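You operate a simulated robot arm through the tools that you are given. There is no shell and no other tool.

Carry out the task below with a simulated two-armed robot. There is one attempt and no reset: what you move stays moved.

JOB
Size the headset on the service stand as the size card says.
Fine: free the slider lock, bring both pointers to that mark, then lock again; boom and foam stay as they are. Where these are worked on the way, their far stop is far enough and under half their travel is too little: slider lock.

The check looks at the end state, three seconds after you hand in, the way a careful person would. Anything else that was tipped, shoved, dropped, spilled or broken makes it a failure.

ROBOT AND FRAMES
Two 7-joint arms with two-finger grippers on one trunk that stands fixed in place. Base frame: the origin is at the foot of the trunk, x ahead of it, y to its left, z up; the work surface is at about z = 780. Lengths are in mm, angles in rad, forces in N, time in s.
The left shoulder is at [132, 216, 1038], the right one opposite. With the tool pointing down near the work surface each hand reaches from about 380 to 880 mm from the base axis, measured 20 degrees to its own side. Payload 3.18 kg a hand.
The tool frame of a hand sits at the grasp point between the pads (the TCP): z along the fingers, y along the line on which they close. The tips reach 30 mm beyond it. The gripper opens to 144 mm. The gripper's body begins 103 mm behind the TCP.
Orientation is that of the tool frame in the base frame, as a unit quaternion [w, x, y, z]. With the fingers straight down and closing along the base's y, the tool's x points along the base's -x, its y along +y and its z along -z.

CONTROLS
- The arms move only by the tool play_rows. It takes "left_commands", "right_commands" or both (then of equal length, played together; a hand with none holds still); each is a list of rows, each a list of 6 numbers: the shift along the base's x, y, z in units of 500 mm (1.0 is 500 mm), then the turn, a rotation vector about the base's x, y, z in units of 45 degrees (1.0 is 45 degrees). In form: [[tx, ty, tz, rx, ry, rz], ...]. A call has 1 to 20 rows; each row is the pose to reach, as a shift and turn from the pose commanded when the call began. "left_fingers" and "right_fingers" are, for a hand that has rows, the opening, from 0 (shut) to 1 (fully open), set as the call begins (left out, the last holds). A call with a number of a shift or a turn outside -1 to 1 is refused whole. A row lasts 0.2 s, in which the tool goes at most 50 mm and 0.15 rad; a call with a longer step from one row to the next is refused whole, and so is a gripper value outside its range. A pose out of reach is approached as far as the arm can. The call stops where the force on the tool passes 40 N (or 10 N more than at its start, if that is more) or the arm is blocked; 0.2 s more then pass. Each finger halts on what it meets, pressing with about 32 N; the grip force reading is that of the motor and also rises with nothing between the fingers. The clock runs only during rows and for 0.2 s after the last one: add rows that repeat a pose to give the fingers time. It gives the time, the measured TCP pose, the force on the tool (base axes), the opening and the grip force at its end, in the units of the frame above (readings bear some noise), with the torque about the TCP (base axes, N m) and any sound that the robot's microphone picked up, and new pictures: "show" is both (left out), scene, wrist or none (wrist: the cameras of the hands that moved).
- Cameras (640 x 400 px; columns grow to the right, rows downward): "scene" is now at [260, -25.8, 1232]; the picture's right is [-0.27, -0.96, 0.00], its down [-0.44, 0.12, -0.89] and it looks along [0.86, -0.24, -0.46] (base axes); focal length 214 px, centre (320, 200). "left" rides on the left gripper at [76, -16, -143] in its tool frame; the picture's right is [0.21, 0.98, 0.00], its down [-0.84, 0.18, -0.51] and it looks along [-0.50, 0.11, 0.86] (tool axes); focal length 218 px, centre (320, 200). "right" rides on the right gripper at [76, 16, -143] in its tool frame; the picture's right is [-0.21, 0.98, 0.00], its down [-0.84, -0.18, -0.51] and it looks along [-0.50, -0.11, 0.86] (tool axes); focal length 218 px, centre (320, 200). There is no depth. A picture from a camera that has moved, and an enlarged one, comes with that camera's place and axes in the base frame and with its lens.
- slide_trunk(by): slides the trunk up (or, below 0, down) by that many mm; the arms and the scene camera ride with it, the base frame stays. It gives what a move gives, with no picture.
- aim_head(pan, tilt): turns the head with the scene camera to pan (to the left, within 1.396 rad either way) and tilt (down, from -0.506 to 1.204), counted from straight ahead of the robot. It gives what a move gives, and a new picture of the scene camera.
- close_up(camera, box): a new picture of the part [left, top, right, bottom] of that camera's present view, enlarged. The clock stands still meanwhile.
- finish_job(): hands the job in; it is judged then, once.

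Places have to be worked out from the pictures, the camera data and where the tool is seen. Open the grippers and draw the arms clear of the work before you hand the job in, unless the task says otherwise.

The tools are called after "Request:" as name(argument=value, ...) on one line, values as JSON. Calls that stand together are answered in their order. play_rows: Moves the arms, as the interface text tells. Its arguments: {"type":"object","properties":{"left_commands":{"type":"array"},"left_fingers":{"type":"number"},"right_commands":{"type":"array"},"right_fingers":{"type":"number"},"show":{"type":"string","enum":["both","scene","wrist","none"]}},"required":[]} The other tools are called the same way: slide_trunk (by) slides the trunk up or down; aim_head (pan, tilt) turns the head that bears the scene camera; close_up (camera, box) takes an enlarged picture of a part of a camera's view; finish_job () hands the job in.

At the start:

```text
clock: 0.0
left_tool_pos: [415.2, 52.8, 1099.5]
left_tool_rot: [0.0, -0.001, 1.0, -0.001]
left_wrist_force: [-0.2, -0.3, 0.4]
left_ft_torque: [-0.04, 0.05, 0.02]
left_width: 144.1
left_grip_force: 0.1
right_tool_pos: [478.6, -466.4, 1104.6]
right_tool_rot: [0.0, 0.001, 1.0, 0.0]
right_wrist_force: [0.2, 0.2, -0.5]
right_ft_torque: [-0.03, -0.02, -0.01]
right_width: 144.0
right_grip_force: 0.1
trunk travel left (down, up): [-125.0, 244.0]
head pan, tilt: [-0.274, 0.476]
```

scene: 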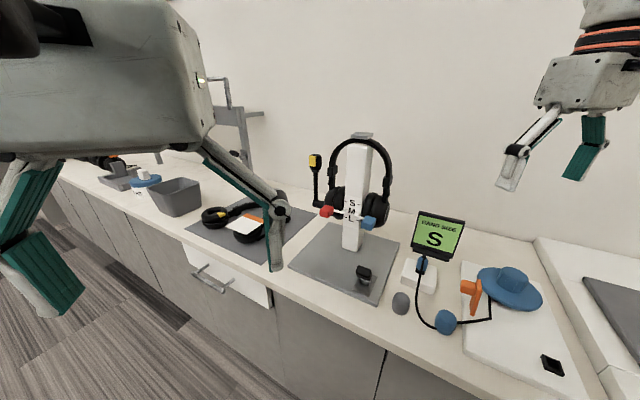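
right: 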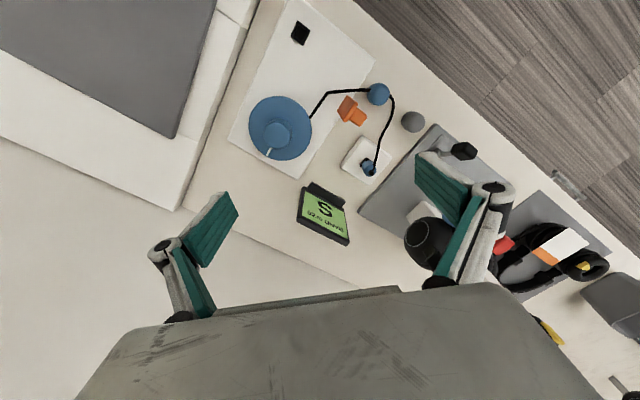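
left: 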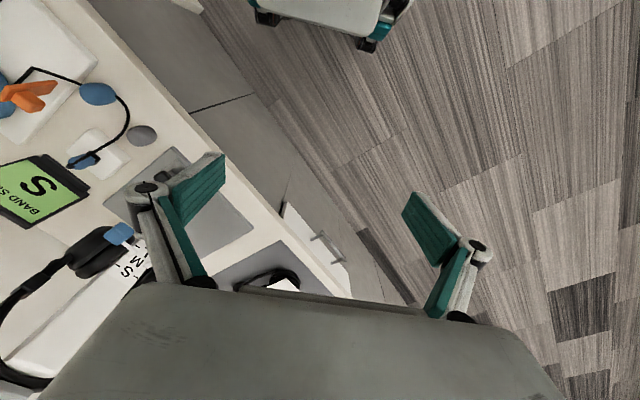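

The card reads "S"; the headset hangs on a white stand with S/M/L marks, a red part and a blue part at the sides. I take enlarged pictures to understand the mechanism.

Request:
close_up(camera="scene", box=[290, 120, 410, 300])

Request:
close_up(camera="scene", box=[310, 180, 400, 240])

Request:
close_up(camera="scene", box=[390, 200, 490, 270])

Request:
close_up(camera="left", box=[0, 130, 220, 400])

```text
2.22 times, centred on (350, 210) of scene
camera zoom: at [260.0, -25.8, 1232.0], right [-0.27, -0.96, 0.0], down [-0.44, 0.12, -0.89], along [0.86, -0.24, -0.46], focal length 477 px, centre (253, 178)
```

zoom: 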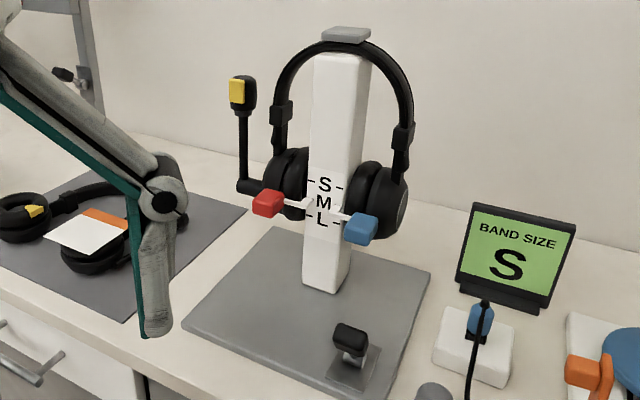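

```text
6.67 times, centred on (355, 210) of scene
camera zoom: at [260.0, -25.8, 1232.0], right [-0.27, -0.96, 0.0], down [-0.44, 0.12, -0.89], along [0.86, -0.24, -0.46], focal length 1430 px, centre (87, 133)
```

zoom: 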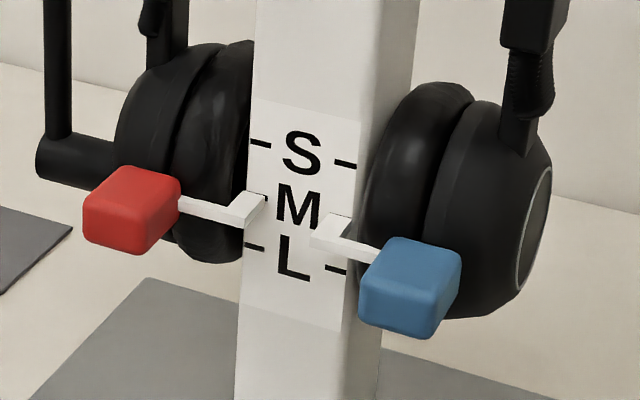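

```text
5.71 times, centred on (440, 235) of scene
camera zoom: at [260.0, -25.8, 1232.0], right [-0.27, -0.96, 0.0], down [-0.44, 0.12, -0.89], along [0.86, -0.24, -0.46], focal length 1226 px, centre (-366, 0)
```

zoom: 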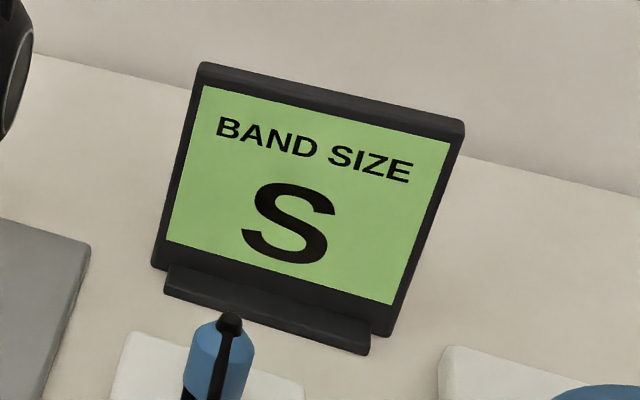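

```text
1.48 times, centred on (110, 265) of left
camera zoom: at [340.2, 38.6, 1242.4], right [-0.21, 0.98, 0.0], down [0.84, 0.18, 0.51], along [0.5, 0.11, -0.86], focal length 323 px, centre (631, 104)
```

zoom: 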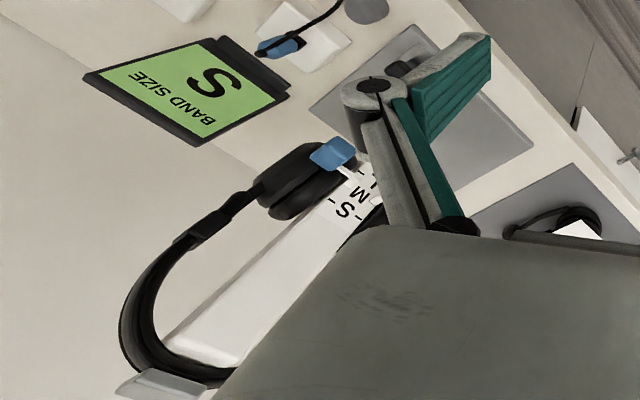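

I look more closely at the black part on the stand's base (likely the slider lock) and the surroundings.

Request:
close_up(camera="scene", box=[335, 250, 395, 300])

Request:
close_up(camera="right", box=[380, 110, 540, 270])

Request:
close_up(camera="left", box=[80, 130, 240, 290])

Request:
close_up(camera="scene", box=[190, 180, 330, 270])

```text
8.00 times, centred on (365, 275) of scene
camera zoom: at [260.0, -25.8, 1232.0], right [-0.27, -0.96, 0.0], down [-0.44, 0.12, -0.89], along [0.86, -0.24, -0.46], focal length 1716 px, centre (-40, -400)
```

zoom: 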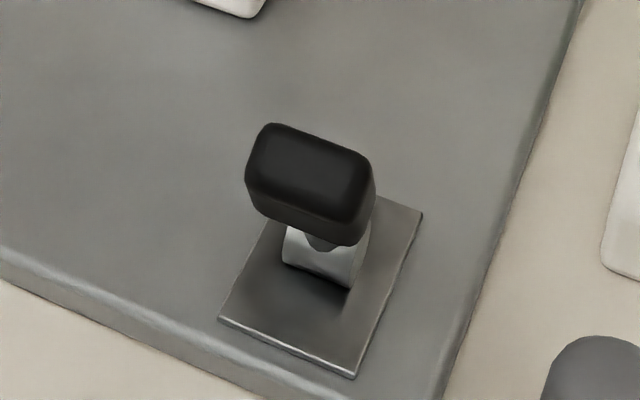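

```text
2.50 times, centred on (460, 190) of right
camera zoom: at [402.5, -451.3, 1246.1], right [0.21, 0.98, 0.0], down [0.84, -0.18, 0.51], along [0.5, -0.11, -0.86], focal length 546 px, centre (-30, 225)
```

zoom: 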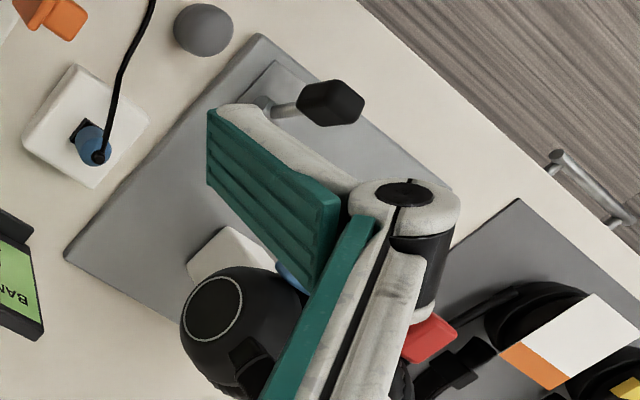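

```text
2.50 times, centred on (160, 210) of left
camera zoom: at [340.2, 38.6, 1242.4], right [-0.21, 0.98, 0.0], down [0.84, 0.18, 0.51], along [0.5, 0.11, -0.86], focal length 546 px, centre (720, 175)
```

zoom: 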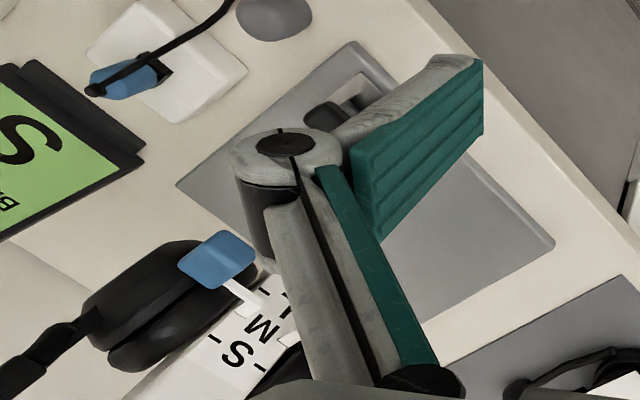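

```text
4.44 times, centred on (260, 225) of scene
camera zoom: at [260.0, -25.8, 1232.0], right [-0.27, -0.96, 0.0], down [-0.44, 0.12, -0.89], along [0.86, -0.24, -0.46], focal length 953 px, centre (587, 89)
```

zoom: 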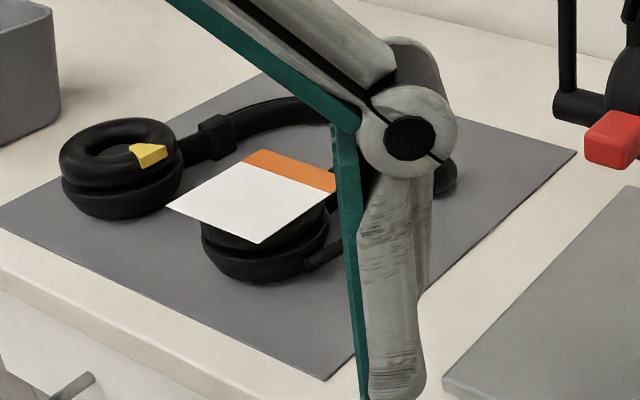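

The lever near [604,-241,800] leans to the front of the stand, with its knob near [582,-220,857]. The stand is yawed 45°, with the blue knob near [670,-268,930] and the red near [744,-180,932]. I bring the left hand in front of the stand, well clear, so its camera can look at the label.

Request:
play_rows(left_commands=[[0.048, -0.038, -0.035, -0.033, -0.079, -0.122], [0.096, -0.077, -0.07, -0.066, -0.158, -0.244], [0.143, -0.115, -0.105, -0.098, -0.237, -0.366], [0.191, -0.153, -0.14, -0.131, -0.316, -0.488], [0.239, -0.191, -0.175, -0.164, -0.395, -0.61], [0.287, -0.23, -0.21, -0.197, -0.474, -0.732], [0.334, -0.268, -0.244, -0.229, -0.553, -0.854], [0.382, -0.306, -0.279, -0.262, -0.632, -0.976]], show="both")

```text
clock: 1.8
left_tool_pos: [608.8, -100.2, 956.6]
left_tool_rot: [0.238, 0.369, 0.893, -0.1]
left_wrist_force: [0.4, 0.3, 0.1]
left_ft_torque: [0.03, 0.03, -0.01]
left_width: 143.7
left_grip_force: 0.0
right_tool_pos: [478.6, -467.5, 1102.8]
right_tool_rot: [-0.002, 0.0, 1.0, -0.001]
right_wrist_force: [0.5, 0.3, -0.2]
right_ft_torque: [0.03, 0.02, -0.01]
right_width: 144.0
right_grip_force: 0.1
trunk travel left (down, up): [-125.0, 244.0]
head pan, tilt: [-0.274, 0.476]
camera scene: at [260.8, -25.9, 1231.6], right [-0.27, -0.96, 0.0], down [-0.44, 0.12, -0.89], along [0.86, -0.24, -0.46], focal length 214 px, centre (320, 200)
camera left: at [501.1, -12.5, 1043.0], right [0.56, 0.82, -0.11], down [0.47, -0.21, 0.86], along [0.68, -0.54, -0.5], focal length 218 px, centre (320, 200)
```

scene: 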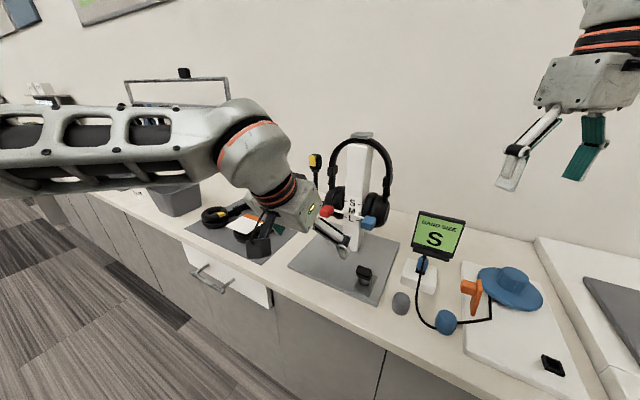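
left: 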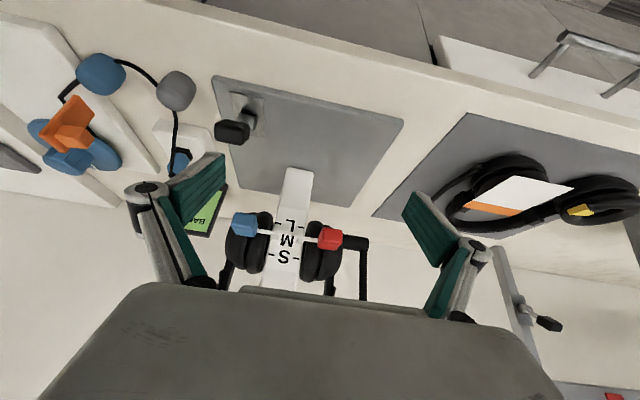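

The left camera now sees the label, upside down. I enlarge the label with the pointers, and the lever.

Request:
close_up(camera="left", box=[210, 190, 380, 300])

Request:
close_up(camera="left", box=[200, 70, 280, 150])

Request:
close_up(camera="scene", box=[300, 130, 400, 250])

```text
3.64 times, centred on (295, 245) of left
camera zoom: at [501.1, -12.5, 1043.0], right [0.56, 0.82, -0.11], down [0.47, -0.21, 0.86], along [0.68, -0.54, -0.5], focal length 794 px, centre (411, 36)
```

zoom: 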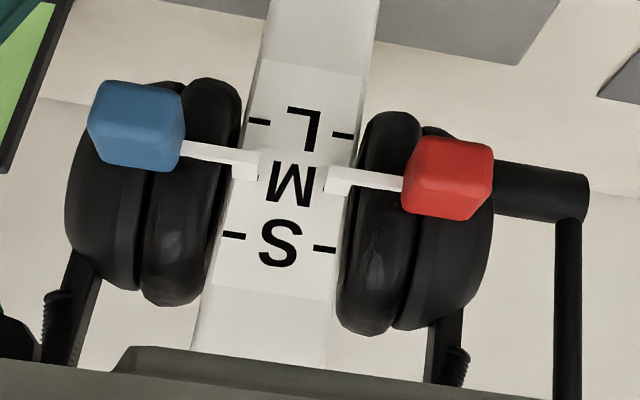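

```text
5.00 times, centred on (240, 110) of left
camera zoom: at [501.1, -12.5, 1043.0], right [0.56, 0.82, -0.11], down [0.47, -0.21, 0.86], along [0.68, -0.54, -0.5], focal length 1091 px, centre (720, 650)
```

zoom: 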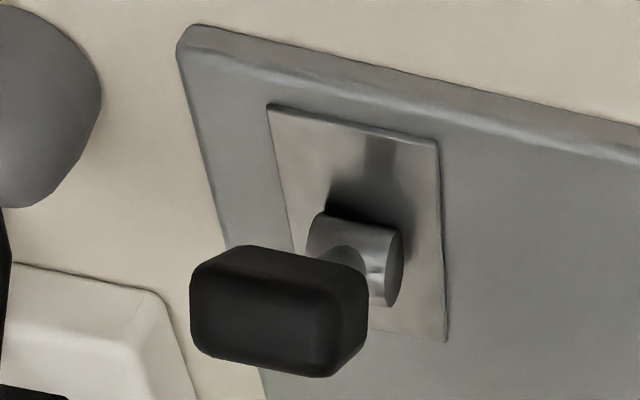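

```text
3.33 times, centred on (350, 190) of scene
camera zoom: at [260.8, -25.9, 1231.6], right [-0.27, -0.96, 0.0], down [-0.44, 0.12, -0.89], along [0.86, -0.24, -0.46], focal length 715 px, centre (220, 233)
```

zoom: 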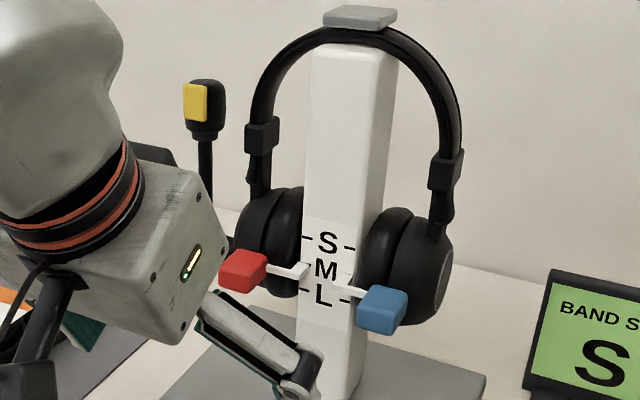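

The lever pivots on a barrel lying along the stand's side direction and now leans about 29° to the front. The knobs have L-shaped pointer bars on their inner sides. I move the left hand to about 80 mm short of the lever knob along the finger direction, to see it better.

Request:
play_rows(left_commands=[[-0.0283, -0.0457, -0.0153, 0, 0, 0], [-0.0565, -0.0914, -0.0306, 0, 0, 0], [-0.0848, -0.1371, -0.0459, 0, 0, 0], [-0.113, -0.1828, -0.0612, 0, 0, 0]], show="both")

Request:
close_up(camera="left", box=[240, 120, 400, 240])

Request:
close_up(camera="scene", box=[300, 190, 420, 300])

```text
clock: 2.8
left_tool_pos: [549.7, -192.5, 931.1]
left_tool_rot: [0.239, 0.369, 0.893, -0.1]
left_wrist_force: [0.7, -1.7, 1.0]
left_ft_torque: [-0.05, 0.0, 0.03]
left_width: 144.2
left_grip_force: 0.1
right_tool_pos: [478.0, -466.9, 1102.6]
right_tool_rot: [0.0, -0.001, 1.0, 0.0]
right_wrist_force: [0.4, 0.4, -0.1]
right_ft_torque: [0.03, 0.0, 0.02]
right_width: 144.0
right_grip_force: 0.1
trunk travel left (down, up): [-125.0, 244.0]
head pan, tilt: [-0.274, 0.476]
camera scene: at [259.8, -26.2, 1232.1], right [-0.27, -0.96, 0.0], down [-0.44, 0.12, -0.89], along [0.86, -0.24, -0.46], focal length 214 px, centre (320, 200)
camera left: at [442.2, -105.1, 1015.8], right [0.56, 0.82, -0.11], down [0.47, -0.21, 0.86], along [0.68, -0.53, -0.5], focal length 218 px, centre (320, 200)
```

scene: 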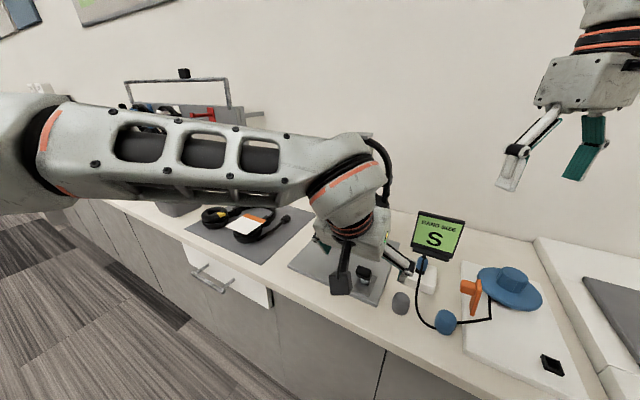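
left: 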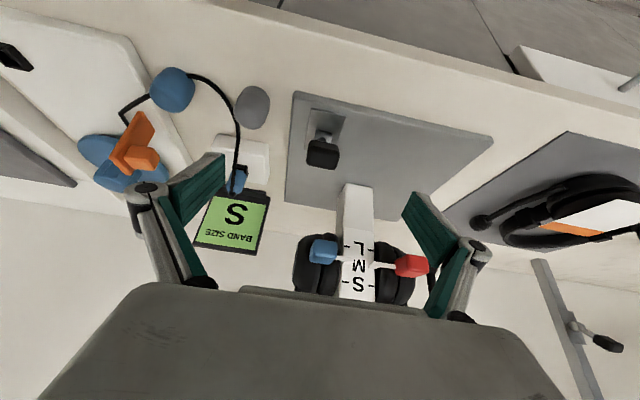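

```text
3.33 times, centred on (320, 180) of left
camera zoom: at [442.2, -105.1, 1015.8], right [0.56, 0.82, -0.11], down [0.47, -0.21, 0.86], along [0.68, -0.53, -0.5], focal length 728 px, centre (320, 267)
```

zoom: 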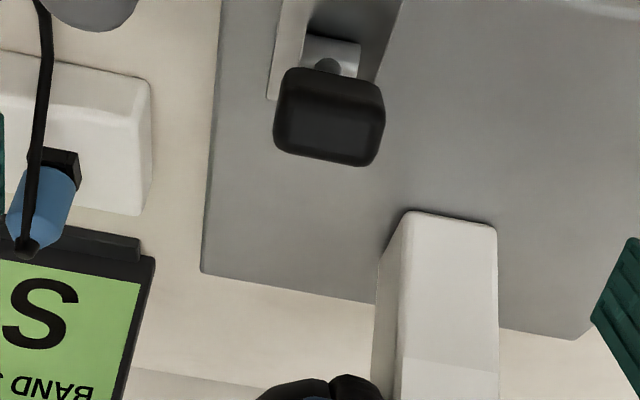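

```text
3.64 times, centred on (360, 245) of scene
camera zoom: at [259.8, -26.2, 1232.1], right [-0.27, -0.96, 0.0], down [-0.44, 0.12, -0.89], along [0.86, -0.24, -0.46], focal length 780 px, centre (174, 36)
```

zoom: 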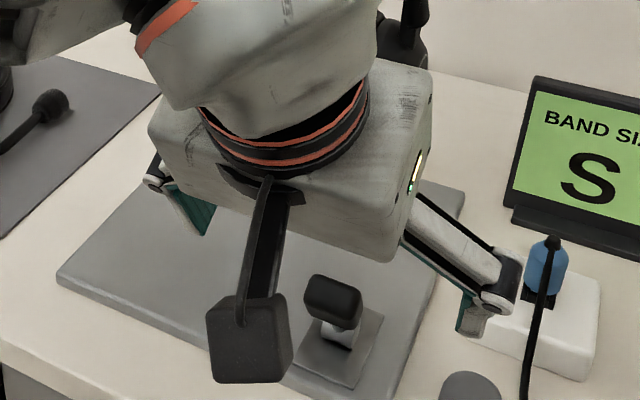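

The lever knob's centre is at about [581,-218.5,857], in line with all views. I bring the open left fingers (half open) down around it, without closing yet.

Request:
play_rows(left_commands=[[0.0114, -0.0095, -0.0264, 0, 0, 0], [0.0227, -0.019, -0.0528, 0, 0, 0], [0.0341, -0.0286, -0.0792, 0, 0, 0], [0.0454, -0.0381, -0.1056, 0, 0, 0], [0.0568, -0.0476, -0.132, 0, 0, 0]], left_fingers=0.5, show="both")

Request:
close_up(camera="left", box=[240, 120, 400, 280])

Request:
close_up(camera="scene", box=[300, 200, 420, 310])

```text
clock: 4.0
left_tool_pos: [580.9, -215.9, 869.2]
left_tool_rot: [0.241, 0.367, 0.893, -0.103]
left_wrist_force: [0.5, -0.2, -0.3]
left_ft_torque: [-0.02, -0.01, -0.02]
left_width: 72.0
left_grip_force: 0.0
right_tool_pos: [477.8, -467.1, 1103.4]
right_tool_rot: [0.0, 0.001, 1.0, 0.0]
right_wrist_force: [-0.1, 0.1, 0.4]
right_ft_torque: [0.02, 0.0, 0.0]
right_width: 144.3
right_grip_force: 0.1
trunk travel left (down, up): [-125.0, 244.0]
head pan, tilt: [-0.274, 0.476]
camera scene: at [259.9, -25.6, 1232.0], right [-0.27, -0.96, 0.0], down [-0.44, 0.12, -0.89], along [0.86, -0.24, -0.46], focal length 214 px, centre (320, 200)
camera left: at [472.5, -127.3, 953.5], right [0.56, 0.82, -0.11], down [0.46, -0.2, 0.86], along [0.69, -0.54, -0.49], focal length 218 px, centre (320, 200)
```

scene: 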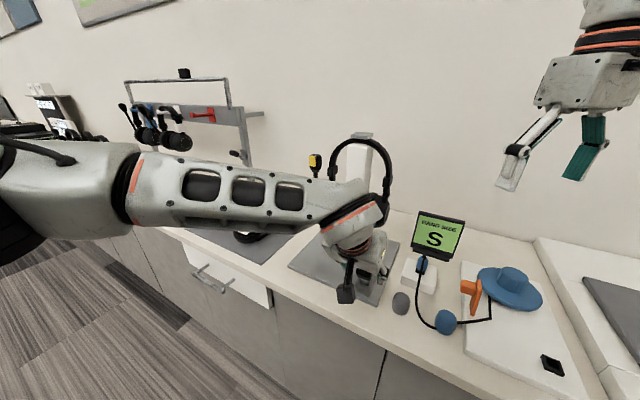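
left: 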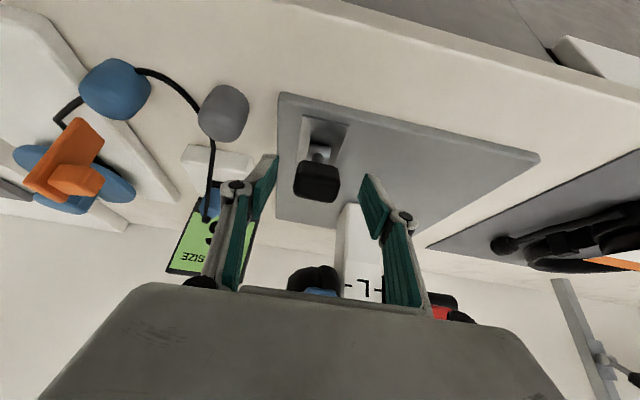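

```text
2.50 times, centred on (320, 200) of left
camera zoom: at [472.5, -127.3, 953.5], right [0.56, 0.82, -0.11], down [0.46, -0.2, 0.86], along [0.69, -0.54, -0.49], focal length 546 px, centre (320, 200)
```

zoom: 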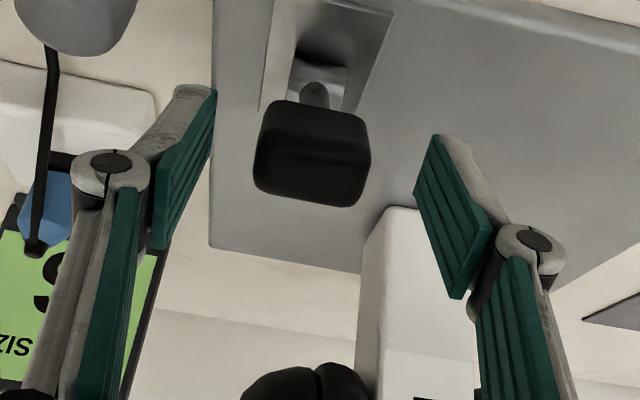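

```text
3.64 times, centred on (360, 255) of scene
camera zoom: at [259.9, -25.6, 1232.0], right [-0.27, -0.96, 0.0], down [-0.44, 0.12, -0.89], along [0.86, -0.24, -0.46], focal length 780 px, centre (174, 0)
```

zoom: 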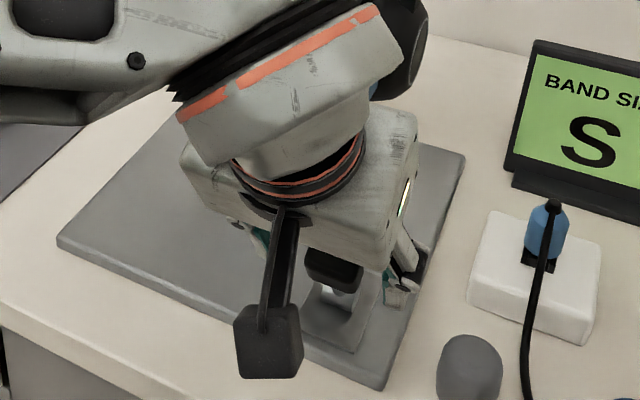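

The knob sits midway between the fingers, about 10 mm beyond the TCP. I lower 4 mm and close on it.

Request:
play_rows(left_commands=[[0.0, 0.0, -0.008, 0, 0, 0], [0.0, 0.0, -0.008, 0, 0, 0]], show="none")

Request:
play_rows(left_commands=[[0, 0, 0, 0, 0, 0], [0, 0, 0, 0, 0, 0], [0, 0, 0, 0, 0, 0]], left_fingers=0, show="wrist")

Request:
close_up(camera="left", box=[240, 120, 400, 280])

```text
clock: 4.6
left_tool_pos: [582.1, -216.1, 866.7]
left_tool_rot: [0.243, 0.366, 0.892, -0.105]
left_wrist_force: [1.0, 0.0, -0.4]
left_ft_torque: [0.0, 0.01, -0.06]
left_width: 71.9
left_grip_force: 0.0
right_tool_pos: [479.7, -467.7, 1102.7]
right_tool_rot: [0.0, 0.0, 1.0, 0.0]
right_wrist_force: [0.2, 0.3, -0.1]
right_ft_torque: [0.03, 0.0, -0.02]
right_width: 143.8
right_grip_force: 0.0
trunk travel left (down, up): [-125.0, 244.0]
head pan, tilt: [-0.274, 0.476]
```

```text
clock: 5.4
left_tool_pos: [579.5, -218.0, 866.5]
left_tool_rot: [0.241, 0.367, 0.892, -0.108]
left_wrist_force: [-7.6, -14.4, 5.0]
left_ft_torque: [-0.38, -0.25, -0.71]
left_width: 32.9
left_grip_force: 44.5
right_tool_pos: [476.2, -468.3, 1103.8]
right_tool_rot: [0.0, -0.001, 1.0, 0.0]
right_wrist_force: [-0.4, 1.0, 0.4]
right_ft_torque: [0.0, 0.0, 0.02]
right_width: 144.0
right_grip_force: 0.0
trunk travel left (down, up): [-125.0, 244.0]
head pan, tilt: [-0.274, 0.476]
camera left: at [471.1, -129.2, 950.9], right [0.56, 0.82, -0.12], down [0.47, -0.19, 0.86], along [0.68, -0.54, -0.49], focal length 218 px, centre (320, 200)
```

left: 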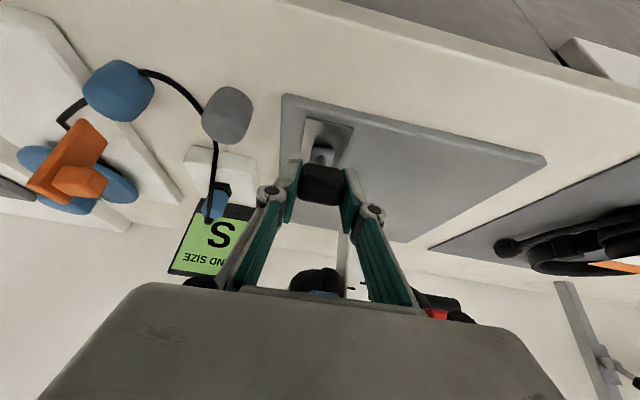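

```text
2.50 times, centred on (320, 200) of left
camera zoom: at [471.1, -129.2, 950.9], right [0.56, 0.82, -0.12], down [0.47, -0.19, 0.86], along [0.68, -0.54, -0.49], focal length 546 px, centre (320, 200)
```

zoom: 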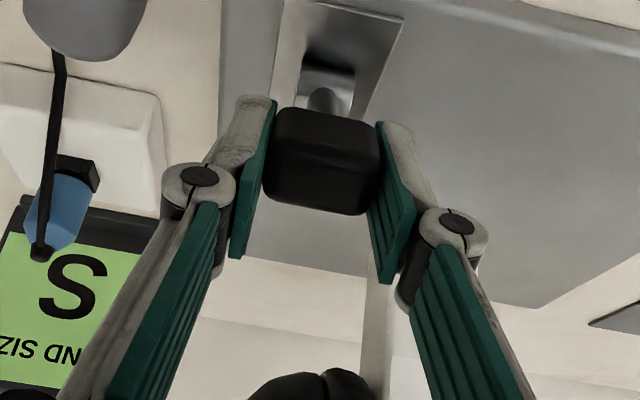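

The knob is held (33 mm wide), with a side force of about 16 N along -s. I ease the hand 2 mm toward -s to relieve it.

Request:
play_rows(left_commands=[[-0.0028, -0.0028, 0.0, 0, 0, 0], [-0.0028, -0.0028, 0.0, 0, 0, 0]], show="none")

```text
clock: 6.0
left_tool_pos: [578.8, -217.9, 867.2]
left_tool_rot: [0.241, 0.365, 0.893, -0.108]
left_wrist_force: [-10.4, -21.0, 10.1]
left_ft_torque: [-0.54, -0.24, -0.64]
left_width: 33.2
left_grip_force: 45.6
right_tool_pos: [476.7, -468.2, 1104.0]
right_tool_rot: [0.001, -0.001, 1.0, 0.001]
right_wrist_force: [-0.1, 0.5, -0.3]
right_ft_torque: [0.02, -0.04, 0.01]
right_width: 144.0
right_grip_force: 0.0
trunk travel left (down, up): [-125.0, 244.0]
head pan, tilt: [-0.274, 0.476]
```

The force grew, so I go back the other way, 3 mm toward +s from here.

Request:
play_rows(left_commands=[[0.0042, 0.0042, 0.0, 0, 0, 0], [0.0042, 0.0042, 0.0, 0, 0, 0]], show="none")

```text
clock: 6.6
left_tool_pos: [578.5, -216.6, 865.8]
left_tool_rot: [0.242, 0.367, 0.892, -0.108]
left_wrist_force: [-10.2, -26.6, 8.8]
left_ft_torque: [-0.65, -0.03, -0.18]
left_width: 33.2
left_grip_force: 45.4
right_tool_pos: [477.6, -469.4, 1103.5]
right_tool_rot: [0.001, 0.0, 1.0, 0.002]
right_wrist_force: [1.2, 0.3, 0.3]
right_ft_torque: [0.02, 0.0, 0.0]
right_width: 143.9
right_grip_force: 0.0
trunk travel left (down, up): [-125.0, 244.0]
head pan, tilt: [-0.274, 0.476]
```

The side force drifts even so; I hold still one step to see whether it settles.

Request:
play_rows(left_commands=[[0, 0, 0, 0, 0, 0]], show="none")

```text
clock: 7.0
left_tool_pos: [578.8, -218.2, 865.5]
left_tool_rot: [0.242, 0.368, 0.891, -0.108]
left_wrist_force: [-11.1, -26.0, 7.3]
left_ft_torque: [-0.53, -0.04, -0.4]
left_width: 33.2
left_grip_force: 45.3
right_tool_pos: [476.3, -469.1, 1103.4]
right_tool_rot: [0.0, 0.0, 1.0, 0.001]
right_wrist_force: [0.4, 0.1, -0.5]
right_ft_torque: [-0.02, 0.0, 0.0]
right_width: 144.2
right_grip_force: 0.1
trunk travel left (down, up): [-125.0, 244.0]
head pan, tilt: [-0.274, 0.476]
```

It is steady at about 28 N. I shift 4 mm toward -s and hold for a second to see the settled value.

Request:
play_rows(left_commands=[[-0.0028, -0.0028, 0.0, 0, 0, 0], [-0.0056, -0.0056, 0.0, 0, 0, 0], [-0.0056, -0.0056, 0.0, 0, 0, 0], [-0.0056, -0.0056, 0.0, 0, 0, 0], [-0.0056, -0.0056, 0.0, 0, 0, 0]], show="none")

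```text
clock: 8.2
left_tool_pos: [578.8, -217.8, 866.4]
left_tool_rot: [0.24, 0.364, 0.894, -0.108]
left_wrist_force: [-23.8, -23.7, -7.9]
left_ft_torque: [-0.11, 0.43, -0.77]
left_width: 33.2
left_grip_force: 44.7
right_tool_pos: [478.3, -469.0, 1102.2]
right_tool_rot: [0.0, 0.001, 1.0, 0.001]
right_wrist_force: [0.3, 0.2, -0.4]
right_ft_torque: [0.02, 0.0, 0.01]
right_width: 144.1
right_grip_force: 0.0
trunk travel left (down, up): [-125.0, 244.0]
head pan, tilt: [-0.274, 0.476]
```

The side force only grows, so this firm grip fights the arm. I open the fingers to relieve it and look at the free pose.

Request:
play_rows(left_commands=[[0, 0, 0, 0, 0, 0], [0, 0, 0, 0, 0, 0], [0, 0, 0, 0, 0, 0], [0, 0, 0, 0, 0, 0]], left_fingers=0.5, show="both")

Request:
close_up(camera="left", box=[240, 120, 400, 280])

```text
clock: 9.2
left_tool_pos: [584.3, -212.6, 866.1]
left_tool_rot: [0.242, 0.36, 0.895, -0.106]
left_wrist_force: [-0.3, 0.4, 0.2]
left_ft_torque: [-0.01, -0.01, 0.0]
left_width: 71.8
left_grip_force: 0.0
right_tool_pos: [477.2, -466.0, 1104.1]
right_tool_rot: [0.0, 0.001, 1.0, 0.0]
right_wrist_force: [-0.5, 0.2, -0.2]
right_ft_torque: [-0.01, 0.0, 0.01]
right_width: 143.8
right_grip_force: 0.1
trunk travel left (down, up): [-125.0, 244.0]
head pan, tilt: [-0.274, 0.476]
camera scene: at [260.0, -25.6, 1232.0], right [-0.27, -0.96, 0.0], down [-0.44, 0.12, -0.89], along [0.86, -0.24, -0.46], focal length 214 px, centre (320, 200)
camera left: at [474.8, -126.1, 951.4], right [0.55, 0.83, -0.12], down [0.47, -0.19, 0.86], along [0.69, -0.53, -0.49], focal length 218 px, centre (320, 200)
```

scene: 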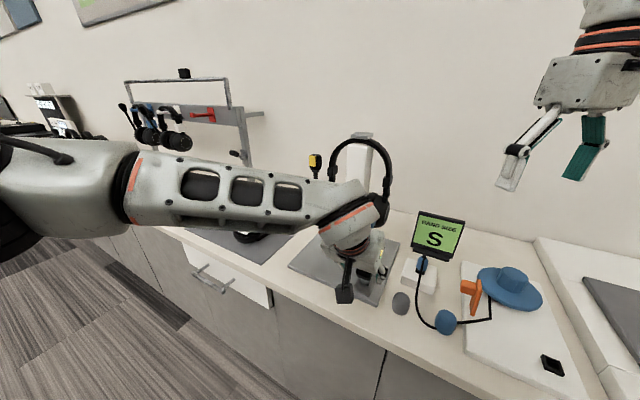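
left: 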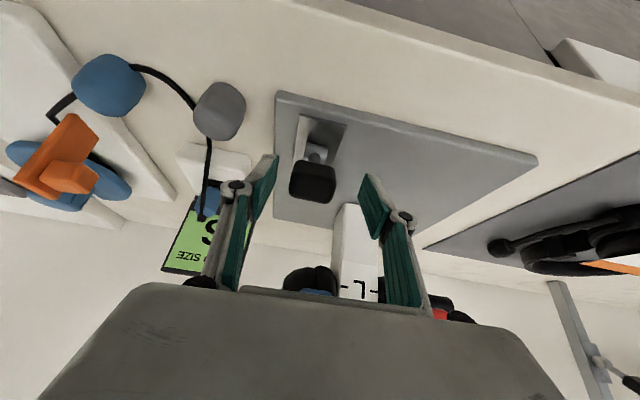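

```text
2.50 times, centred on (320, 200) of left
camera zoom: at [474.8, -126.1, 951.4], right [0.55, 0.83, -0.12], down [0.47, -0.19, 0.86], along [0.69, -0.53, -0.49], focal length 546 px, centre (320, 200)
```

zoom: 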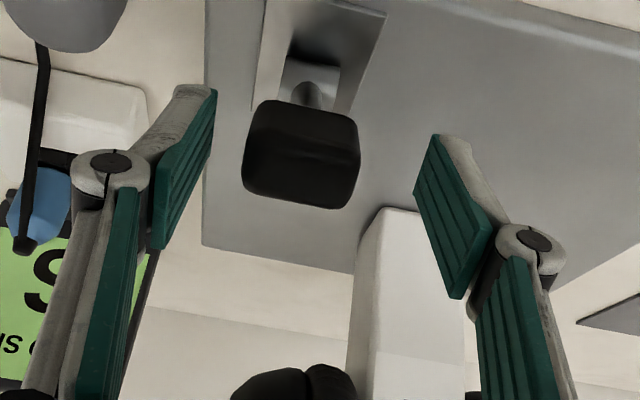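

Once freed, the left hand sits 8 mm off its command, so it is at a joint limit here. I withdraw it to a viewing place near [580,-70,980] and will use the right hand on the lever from the outer side.

Request:
play_rows(left_commands=[[-0.018, 0.018, 0.045, 0, 0, 0], [-0.037, 0.037, 0.093, 0, 0, 0], [-0.056, 0.056, 0.14, 0, 0, 0], [-0.04, 0.13, 0.17, 0, 0, 0], [-0.015, 0.21, 0.21, 0, 0, 0], [0.008, 0.295, 0.24, 0, 0, 0], [0.008, 0.295, 0.24, 0, 0, 0]], left_fingers=1, show="both")

Request:
close_up(camera="left", box=[200, 80, 420, 260])

```text
clock: 10.8
left_tool_pos: [581.5, -69.6, 980.7]
left_tool_rot: [0.239, 0.369, 0.893, -0.1]
left_wrist_force: [-0.6, 0.0, 0.2]
left_ft_torque: [0.04, -0.01, -0.02]
left_width: 144.0
left_grip_force: 0.1
right_tool_pos: [478.7, -467.1, 1103.6]
right_tool_rot: [-0.001, 0.0, 1.0, 0.0]
right_wrist_force: [-0.4, -0.4, 0.4]
right_ft_torque: [0.04, -0.02, 0.0]
right_width: 144.0
right_grip_force: 0.0
trunk travel left (down, up): [-125.0, 244.0]
head pan, tilt: [-0.274, 0.476]
camera scene: at [260.1, -26.1, 1232.0], right [-0.27, -0.96, 0.0], down [-0.44, 0.12, -0.89], along [0.86, -0.24, -0.46], focal length 214 px, centre (320, 200)
camera left: at [473.7, 18.1, 1066.5], right [0.56, 0.82, -0.11], down [0.47, -0.21, 0.86], along [0.68, -0.53, -0.5], focal length 218 px, centre (320, 200)
```

scene: 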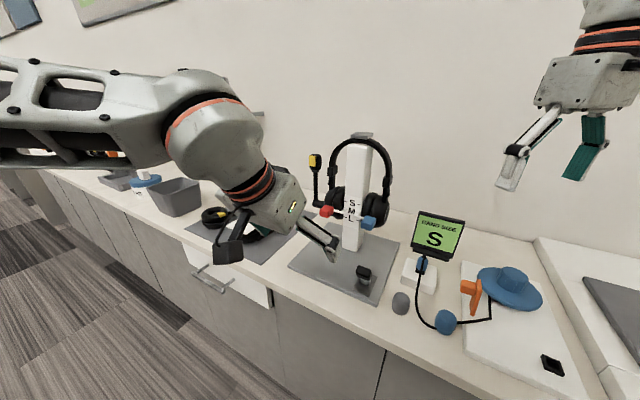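
left: 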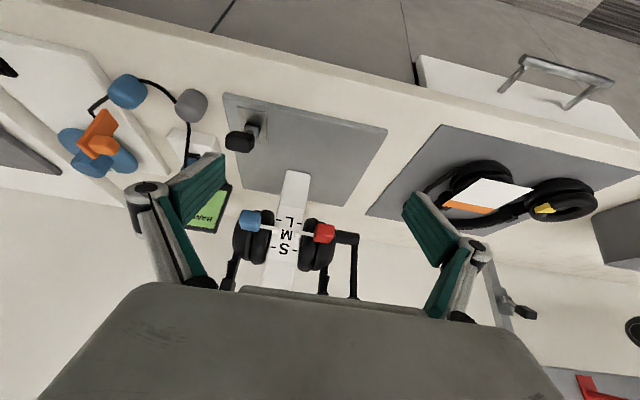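

```text
2.22 times, centred on (310, 170) of left
camera zoom: at [473.7, 18.1, 1066.5], right [0.56, 0.82, -0.11], down [0.47, -0.21, 0.86], along [0.68, -0.53, -0.5], focal length 485 px, centre (342, 267)
```

zoom: 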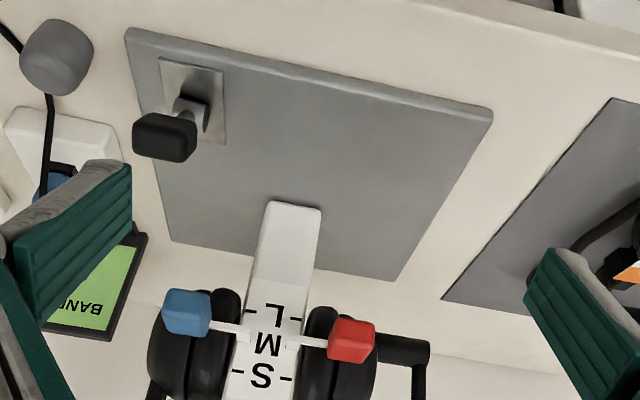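

The stand is unmoved. I now bring the right hand, yawed +45° and tilted 30° toward the post, to a pre-position about 80 mm short of the lever knob, its fingers closing front-to-back.

Request:
play_rows(right_commands=[[0.0164, 0.0488, -0.0396, 0.029, -0.07, 0.108], [0.0328, 0.0976, -0.0791, 0.058, -0.14, 0.217], [0.0492, 0.1464, -0.1187, 0.087, -0.211, 0.325], [0.0656, 0.1952, -0.1582, 0.116, -0.281, 0.434], [0.082, 0.244, -0.1978, 0.146, -0.351, 0.542], [0.0984, 0.2928, -0.2373, 0.175, -0.421, 0.651], [0.1148, 0.3416, -0.2769, 0.204, -0.492, 0.759], [0.1312, 0.3904, -0.3164, 0.233, -0.562, 0.868], [0.1476, 0.4392, -0.356, 0.262, -0.632, 0.976]], right_fingers=0.45, show="both")

Request:
close_up(camera="right", box=[220, 80, 440, 260])

Request:
close_up(camera="left", box=[180, 60, 400, 260])

```text
clock: 12.8
left_tool_pos: [581.8, -69.1, 981.2]
left_tool_rot: [0.237, 0.369, 0.893, -0.1]
left_wrist_force: [0.5, 0.2, -0.1]
left_ft_torque: [0.02, 0.02, 0.01]
left_width: 144.0
left_grip_force: 0.0
right_tool_pos: [552.5, -245.6, 925.4]
right_tool_rot: [0.238, -0.37, 0.892, 0.1]
right_wrist_force: [0.4, 0.1, 0.3]
right_ft_torque: [0.04, 0.01, 0.0]
right_width: 64.6
right_grip_force: 0.0
trunk travel left (down, up): [-125.0, 244.0]
head pan, tilt: [-0.274, 0.476]
camera scene: at [260.6, -25.7, 1231.7], right [-0.27, -0.96, 0.0], down [-0.44, 0.12, -0.89], along [0.86, -0.24, -0.46], focal length 214 px, centre (320, 200)
camera right: at [444.0, -332.4, 1010.3], right [-0.56, 0.82, 0.11], down [0.46, 0.21, 0.86], along [0.68, 0.53, -0.5], focal length 218 px, centre (320, 200)
```

scene: 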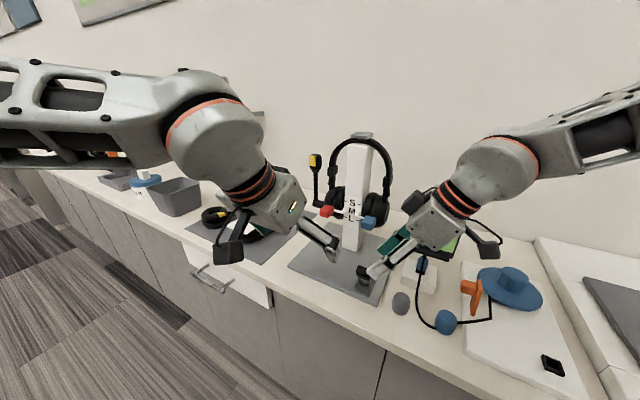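
right: 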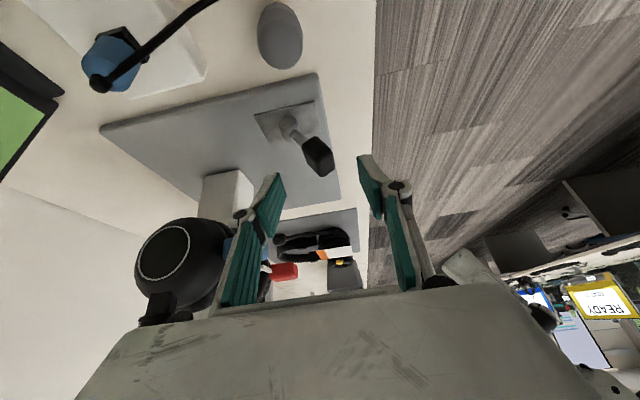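

```text
2.22 times, centred on (330, 170) of right
camera zoom: at [444.0, -332.4, 1010.3], right [-0.56, 0.82, 0.11], down [0.46, 0.21, 0.86], along [0.68, 0.53, -0.5], focal length 485 px, centre (298, 267)
```

zoom: 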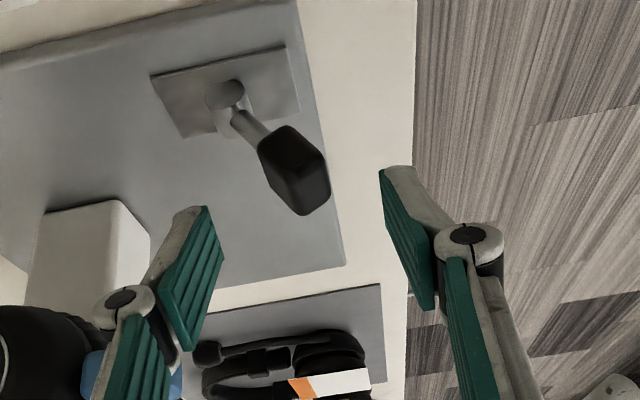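

```text
2.00 times, centred on (290, 160) of left
camera zoom: at [474.3, 18.2, 1065.7], right [0.56, 0.82, -0.11], down [0.47, -0.21, 0.86], along [0.68, -0.53, -0.5], focal length 436 px, centre (380, 280)
```

zoom: 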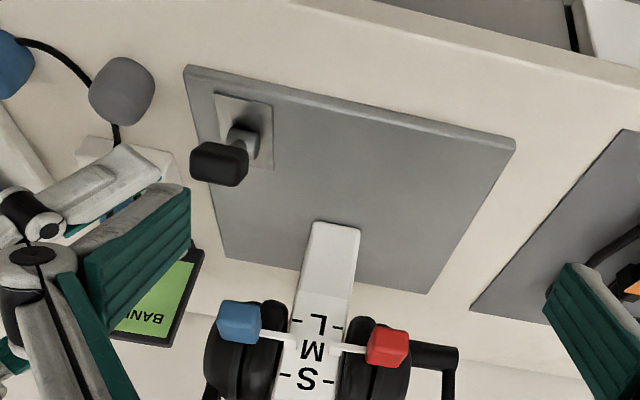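

From the side the lever is clearly leaning to the front about its barrel, pivot near f=-595, z≈805. I lower the right hand so the knob lies between the fingers without touching.

Request:
play_rows(right_commands=[[0.013, 0.0124, -0.031, 0, 0, 0], [0.0259, 0.0248, -0.062, 0, 0, 0], [0.0389, 0.0372, -0.093, 0, 0, 0], [0.0518, 0.0496, -0.124, 0, 0, 0]], show="both")

Request:
close_up(camera="right", box=[240, 100, 400, 240])

Request:
close_up(camera="left", box=[180, 60, 400, 260])

```text
clock: 13.8
left_tool_pos: [581.3, -70.0, 980.4]
left_tool_rot: [0.238, 0.369, 0.893, -0.101]
left_wrist_force: [0.5, 0.5, -0.2]
left_ft_torque: [-0.02, 0.0, -0.02]
left_width: 144.2
left_grip_force: 0.1
right_tool_pos: [582.8, -228.5, 868.4]
right_tool_rot: [0.238, -0.37, 0.892, 0.102]
right_wrist_force: [0.7, -0.2, 0.1]
right_ft_torque: [-0.05, 0.02, -0.02]
right_width: 64.6
right_grip_force: 0.0
right hand out of reach, approached as far as the arm can: row 4
trunk travel left (down, up): [-125.0, 244.0]
head pan, tilt: [-0.274, 0.476]
camera scene: at [260.3, -25.9, 1231.9], right [-0.27, -0.96, 0.0], down [-0.44, 0.12, -0.89], along [0.86, -0.24, -0.46], focal length 214 px, centre (320, 200)
camera right: at [474.8, -316.9, 953.0], right [-0.57, 0.82, 0.11], down [0.47, 0.21, 0.86], along [0.68, 0.54, -0.5], focal length 218 px, centre (320, 200)
```

scene: 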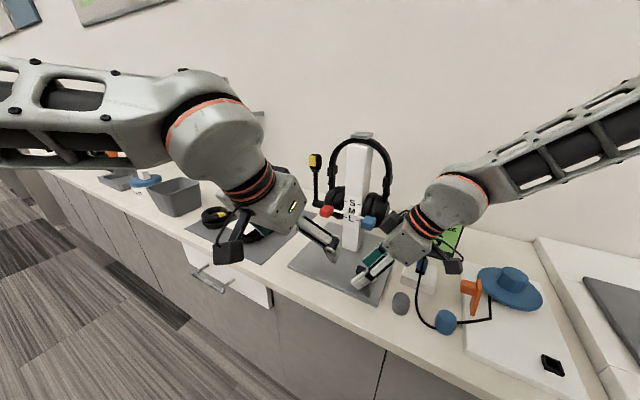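
right: 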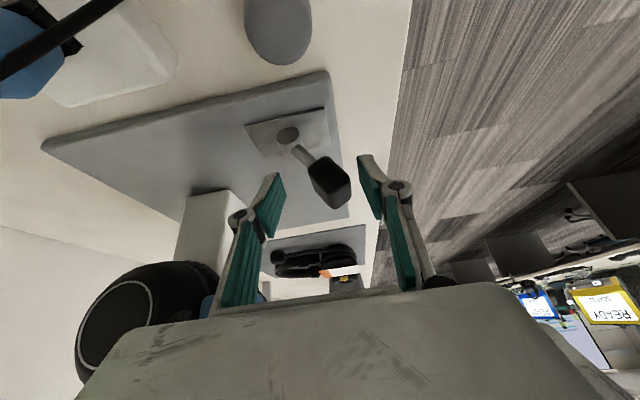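

```text
2.86 times, centred on (320, 170) of right
camera zoom: at [474.8, -316.9, 953.0], right [-0.57, 0.82, 0.11], down [0.47, 0.21, 0.86], along [0.68, 0.54, -0.5], focal length 624 px, centre (320, 286)
```

zoom: 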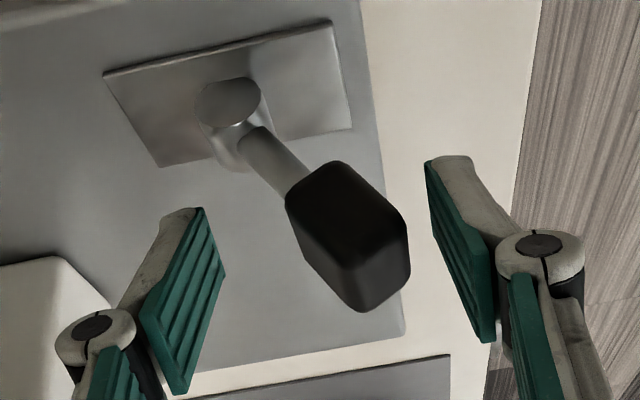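

```text
2.00 times, centred on (290, 160) of left
camera zoom: at [474.0, 18.0, 1066.0], right [0.56, 0.82, -0.11], down [0.47, -0.21, 0.86], along [0.68, -0.53, -0.5], focal length 436 px, centre (380, 280)
```

zoom: 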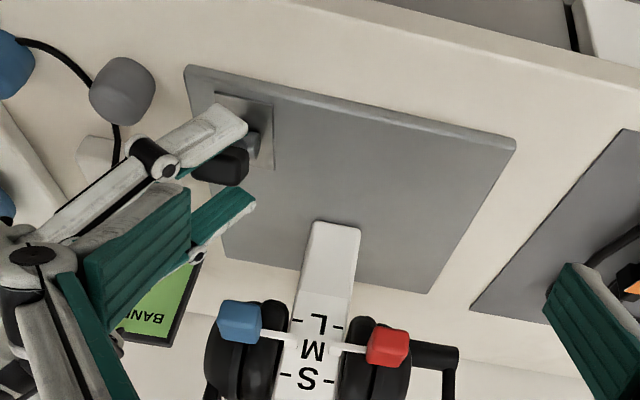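

The knob is between the fingers, though the arm stopped about 6 mm short of the command (f≈-574, s≈250, z≈868). I narrow the opening to about 52 mm and start pushing the knob backward (-f) in 5 mm steps, watching the force.

Request:
play_rows(right_commands=[[0.0071, -0.0071, 0.004, 0, 0, 0], [0.0141, -0.0141, 0.004, 0, 0, 0], [0.0212, -0.0212, 0.004, 0, 0, 0], [0.0283, -0.0283, 0.004, 0, 0, 0], [0.0354, -0.0354, 0.004, 0, 0, 0]], right_fingers=0.36, show="wrist")

Request:
close_up(camera="right", box=[240, 100, 400, 240])

```text
clock: 15.0
left_tool_pos: [581.1, -69.2, 980.9]
left_tool_rot: [0.238, 0.369, 0.893, -0.1]
left_wrist_force: [0.7, -0.8, -0.2]
left_ft_torque: [0.01, -0.02, 0.01]
left_width: 144.0
left_grip_force: 0.0
right_tool_pos: [597.4, -248.0, 869.8]
right_tool_rot: [0.238, -0.369, 0.893, 0.098]
right_wrist_force: [-0.5, 0.3, 0.1]
right_ft_torque: [0.03, 0.0, -0.01]
right_width: 52.5
right_grip_force: 0.2
trunk travel left (down, up): [-125.0, 244.0]
head pan, tilt: [-0.274, 0.476]
camera right: at [489.8, -334.6, 954.7], right [-0.56, 0.82, 0.1], down [0.47, 0.21, 0.86], along [0.68, 0.53, -0.5], focal length 218 px, centre (320, 200)
```

right: 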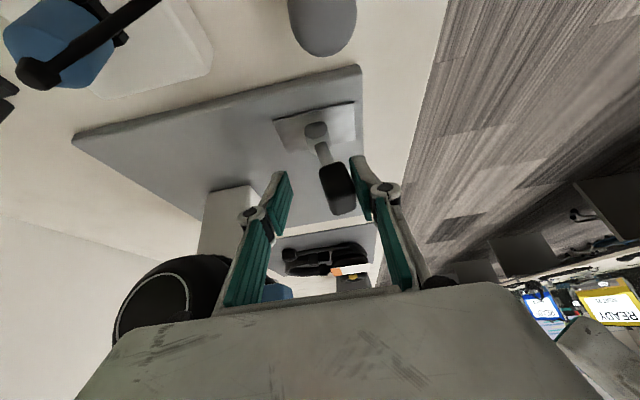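

```text
2.86 times, centred on (320, 170) of right
camera zoom: at [489.8, -334.6, 954.7], right [-0.56, 0.82, 0.1], down [0.47, 0.21, 0.86], along [0.68, 0.53, -0.5], focal length 624 px, centre (320, 286)
```

zoom: 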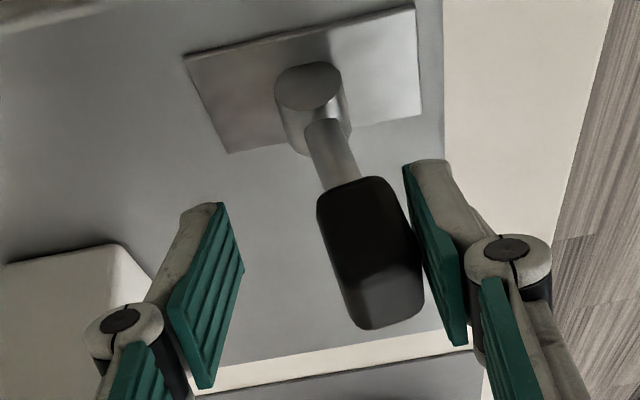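

The lever swings backward freely with almost no force. I continue in 5 mm steps toward its far stop.

Request:
play_rows(right_commands=[[0.0071, -0.0071, 0, 0, 0, 0], [0.0141, -0.0141, 0, 0, 0, 0], [0.0212, -0.0212, 0, 0, 0, 0], [0.0283, -0.0283, 0, 0, 0, 0], [0.0354, -0.0354, 0, 0, 0, 0], [0.0424, -0.0424, 0, 0, 0, 0]], show="wrist")

Request:
close_up(camera="right", box=[240, 100, 400, 240])

Request:
close_up(camera="left", box=[180, 60, 400, 260])

```text
clock: 16.4
left_tool_pos: [582.1, -68.9, 981.8]
left_tool_rot: [0.239, 0.369, 0.893, -0.099]
left_wrist_force: [0.0, 0.0, -0.2]
left_ft_torque: [0.02, 0.0, -0.01]
left_width: 143.8
left_grip_force: 0.1
right_tool_pos: [620.1, -269.9, 868.9]
right_tool_rot: [0.239, -0.369, 0.893, 0.1]
right_wrist_force: [0.4, 1.4, -0.5]
right_ft_torque: [0.03, 0.0, 0.03]
right_width: 52.8
right_grip_force: 1.0
trunk travel left (down, up): [-125.0, 244.0]
head pan, tilt: [-0.274, 0.476]
camera right: at [510.7, -355.4, 954.8], right [-0.56, 0.82, 0.11], down [0.47, 0.21, 0.86], along [0.68, 0.53, -0.5], focal length 218 px, centre (320, 200)
```

right: 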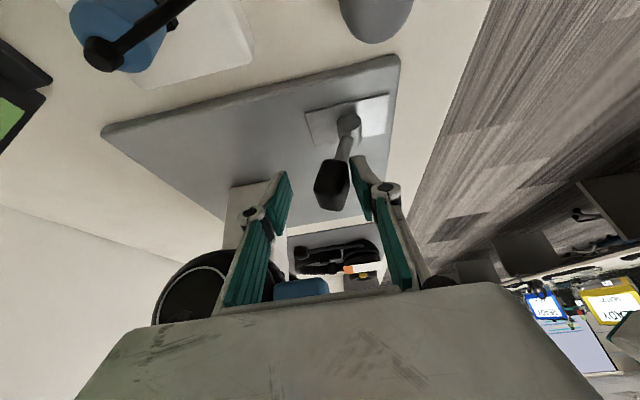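

```text
2.86 times, centred on (320, 170) of right
camera zoom: at [510.7, -355.4, 954.8], right [-0.56, 0.82, 0.11], down [0.47, 0.21, 0.86], along [0.68, 0.53, -0.5], focal length 624 px, centre (320, 286)
```

zoom: 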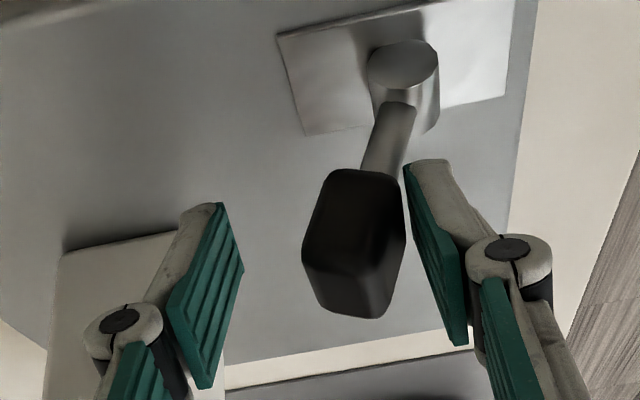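

```text
2.00 times, centred on (290, 160) of left
camera zoom: at [473.7, 18.1, 1066.3], right [0.56, 0.82, -0.11], down [0.47, -0.21, 0.86], along [0.68, -0.53, -0.5], focal length 436 px, centre (380, 280)
```

zoom: 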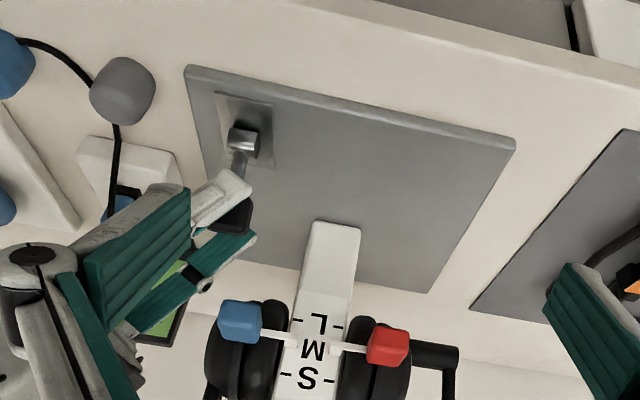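

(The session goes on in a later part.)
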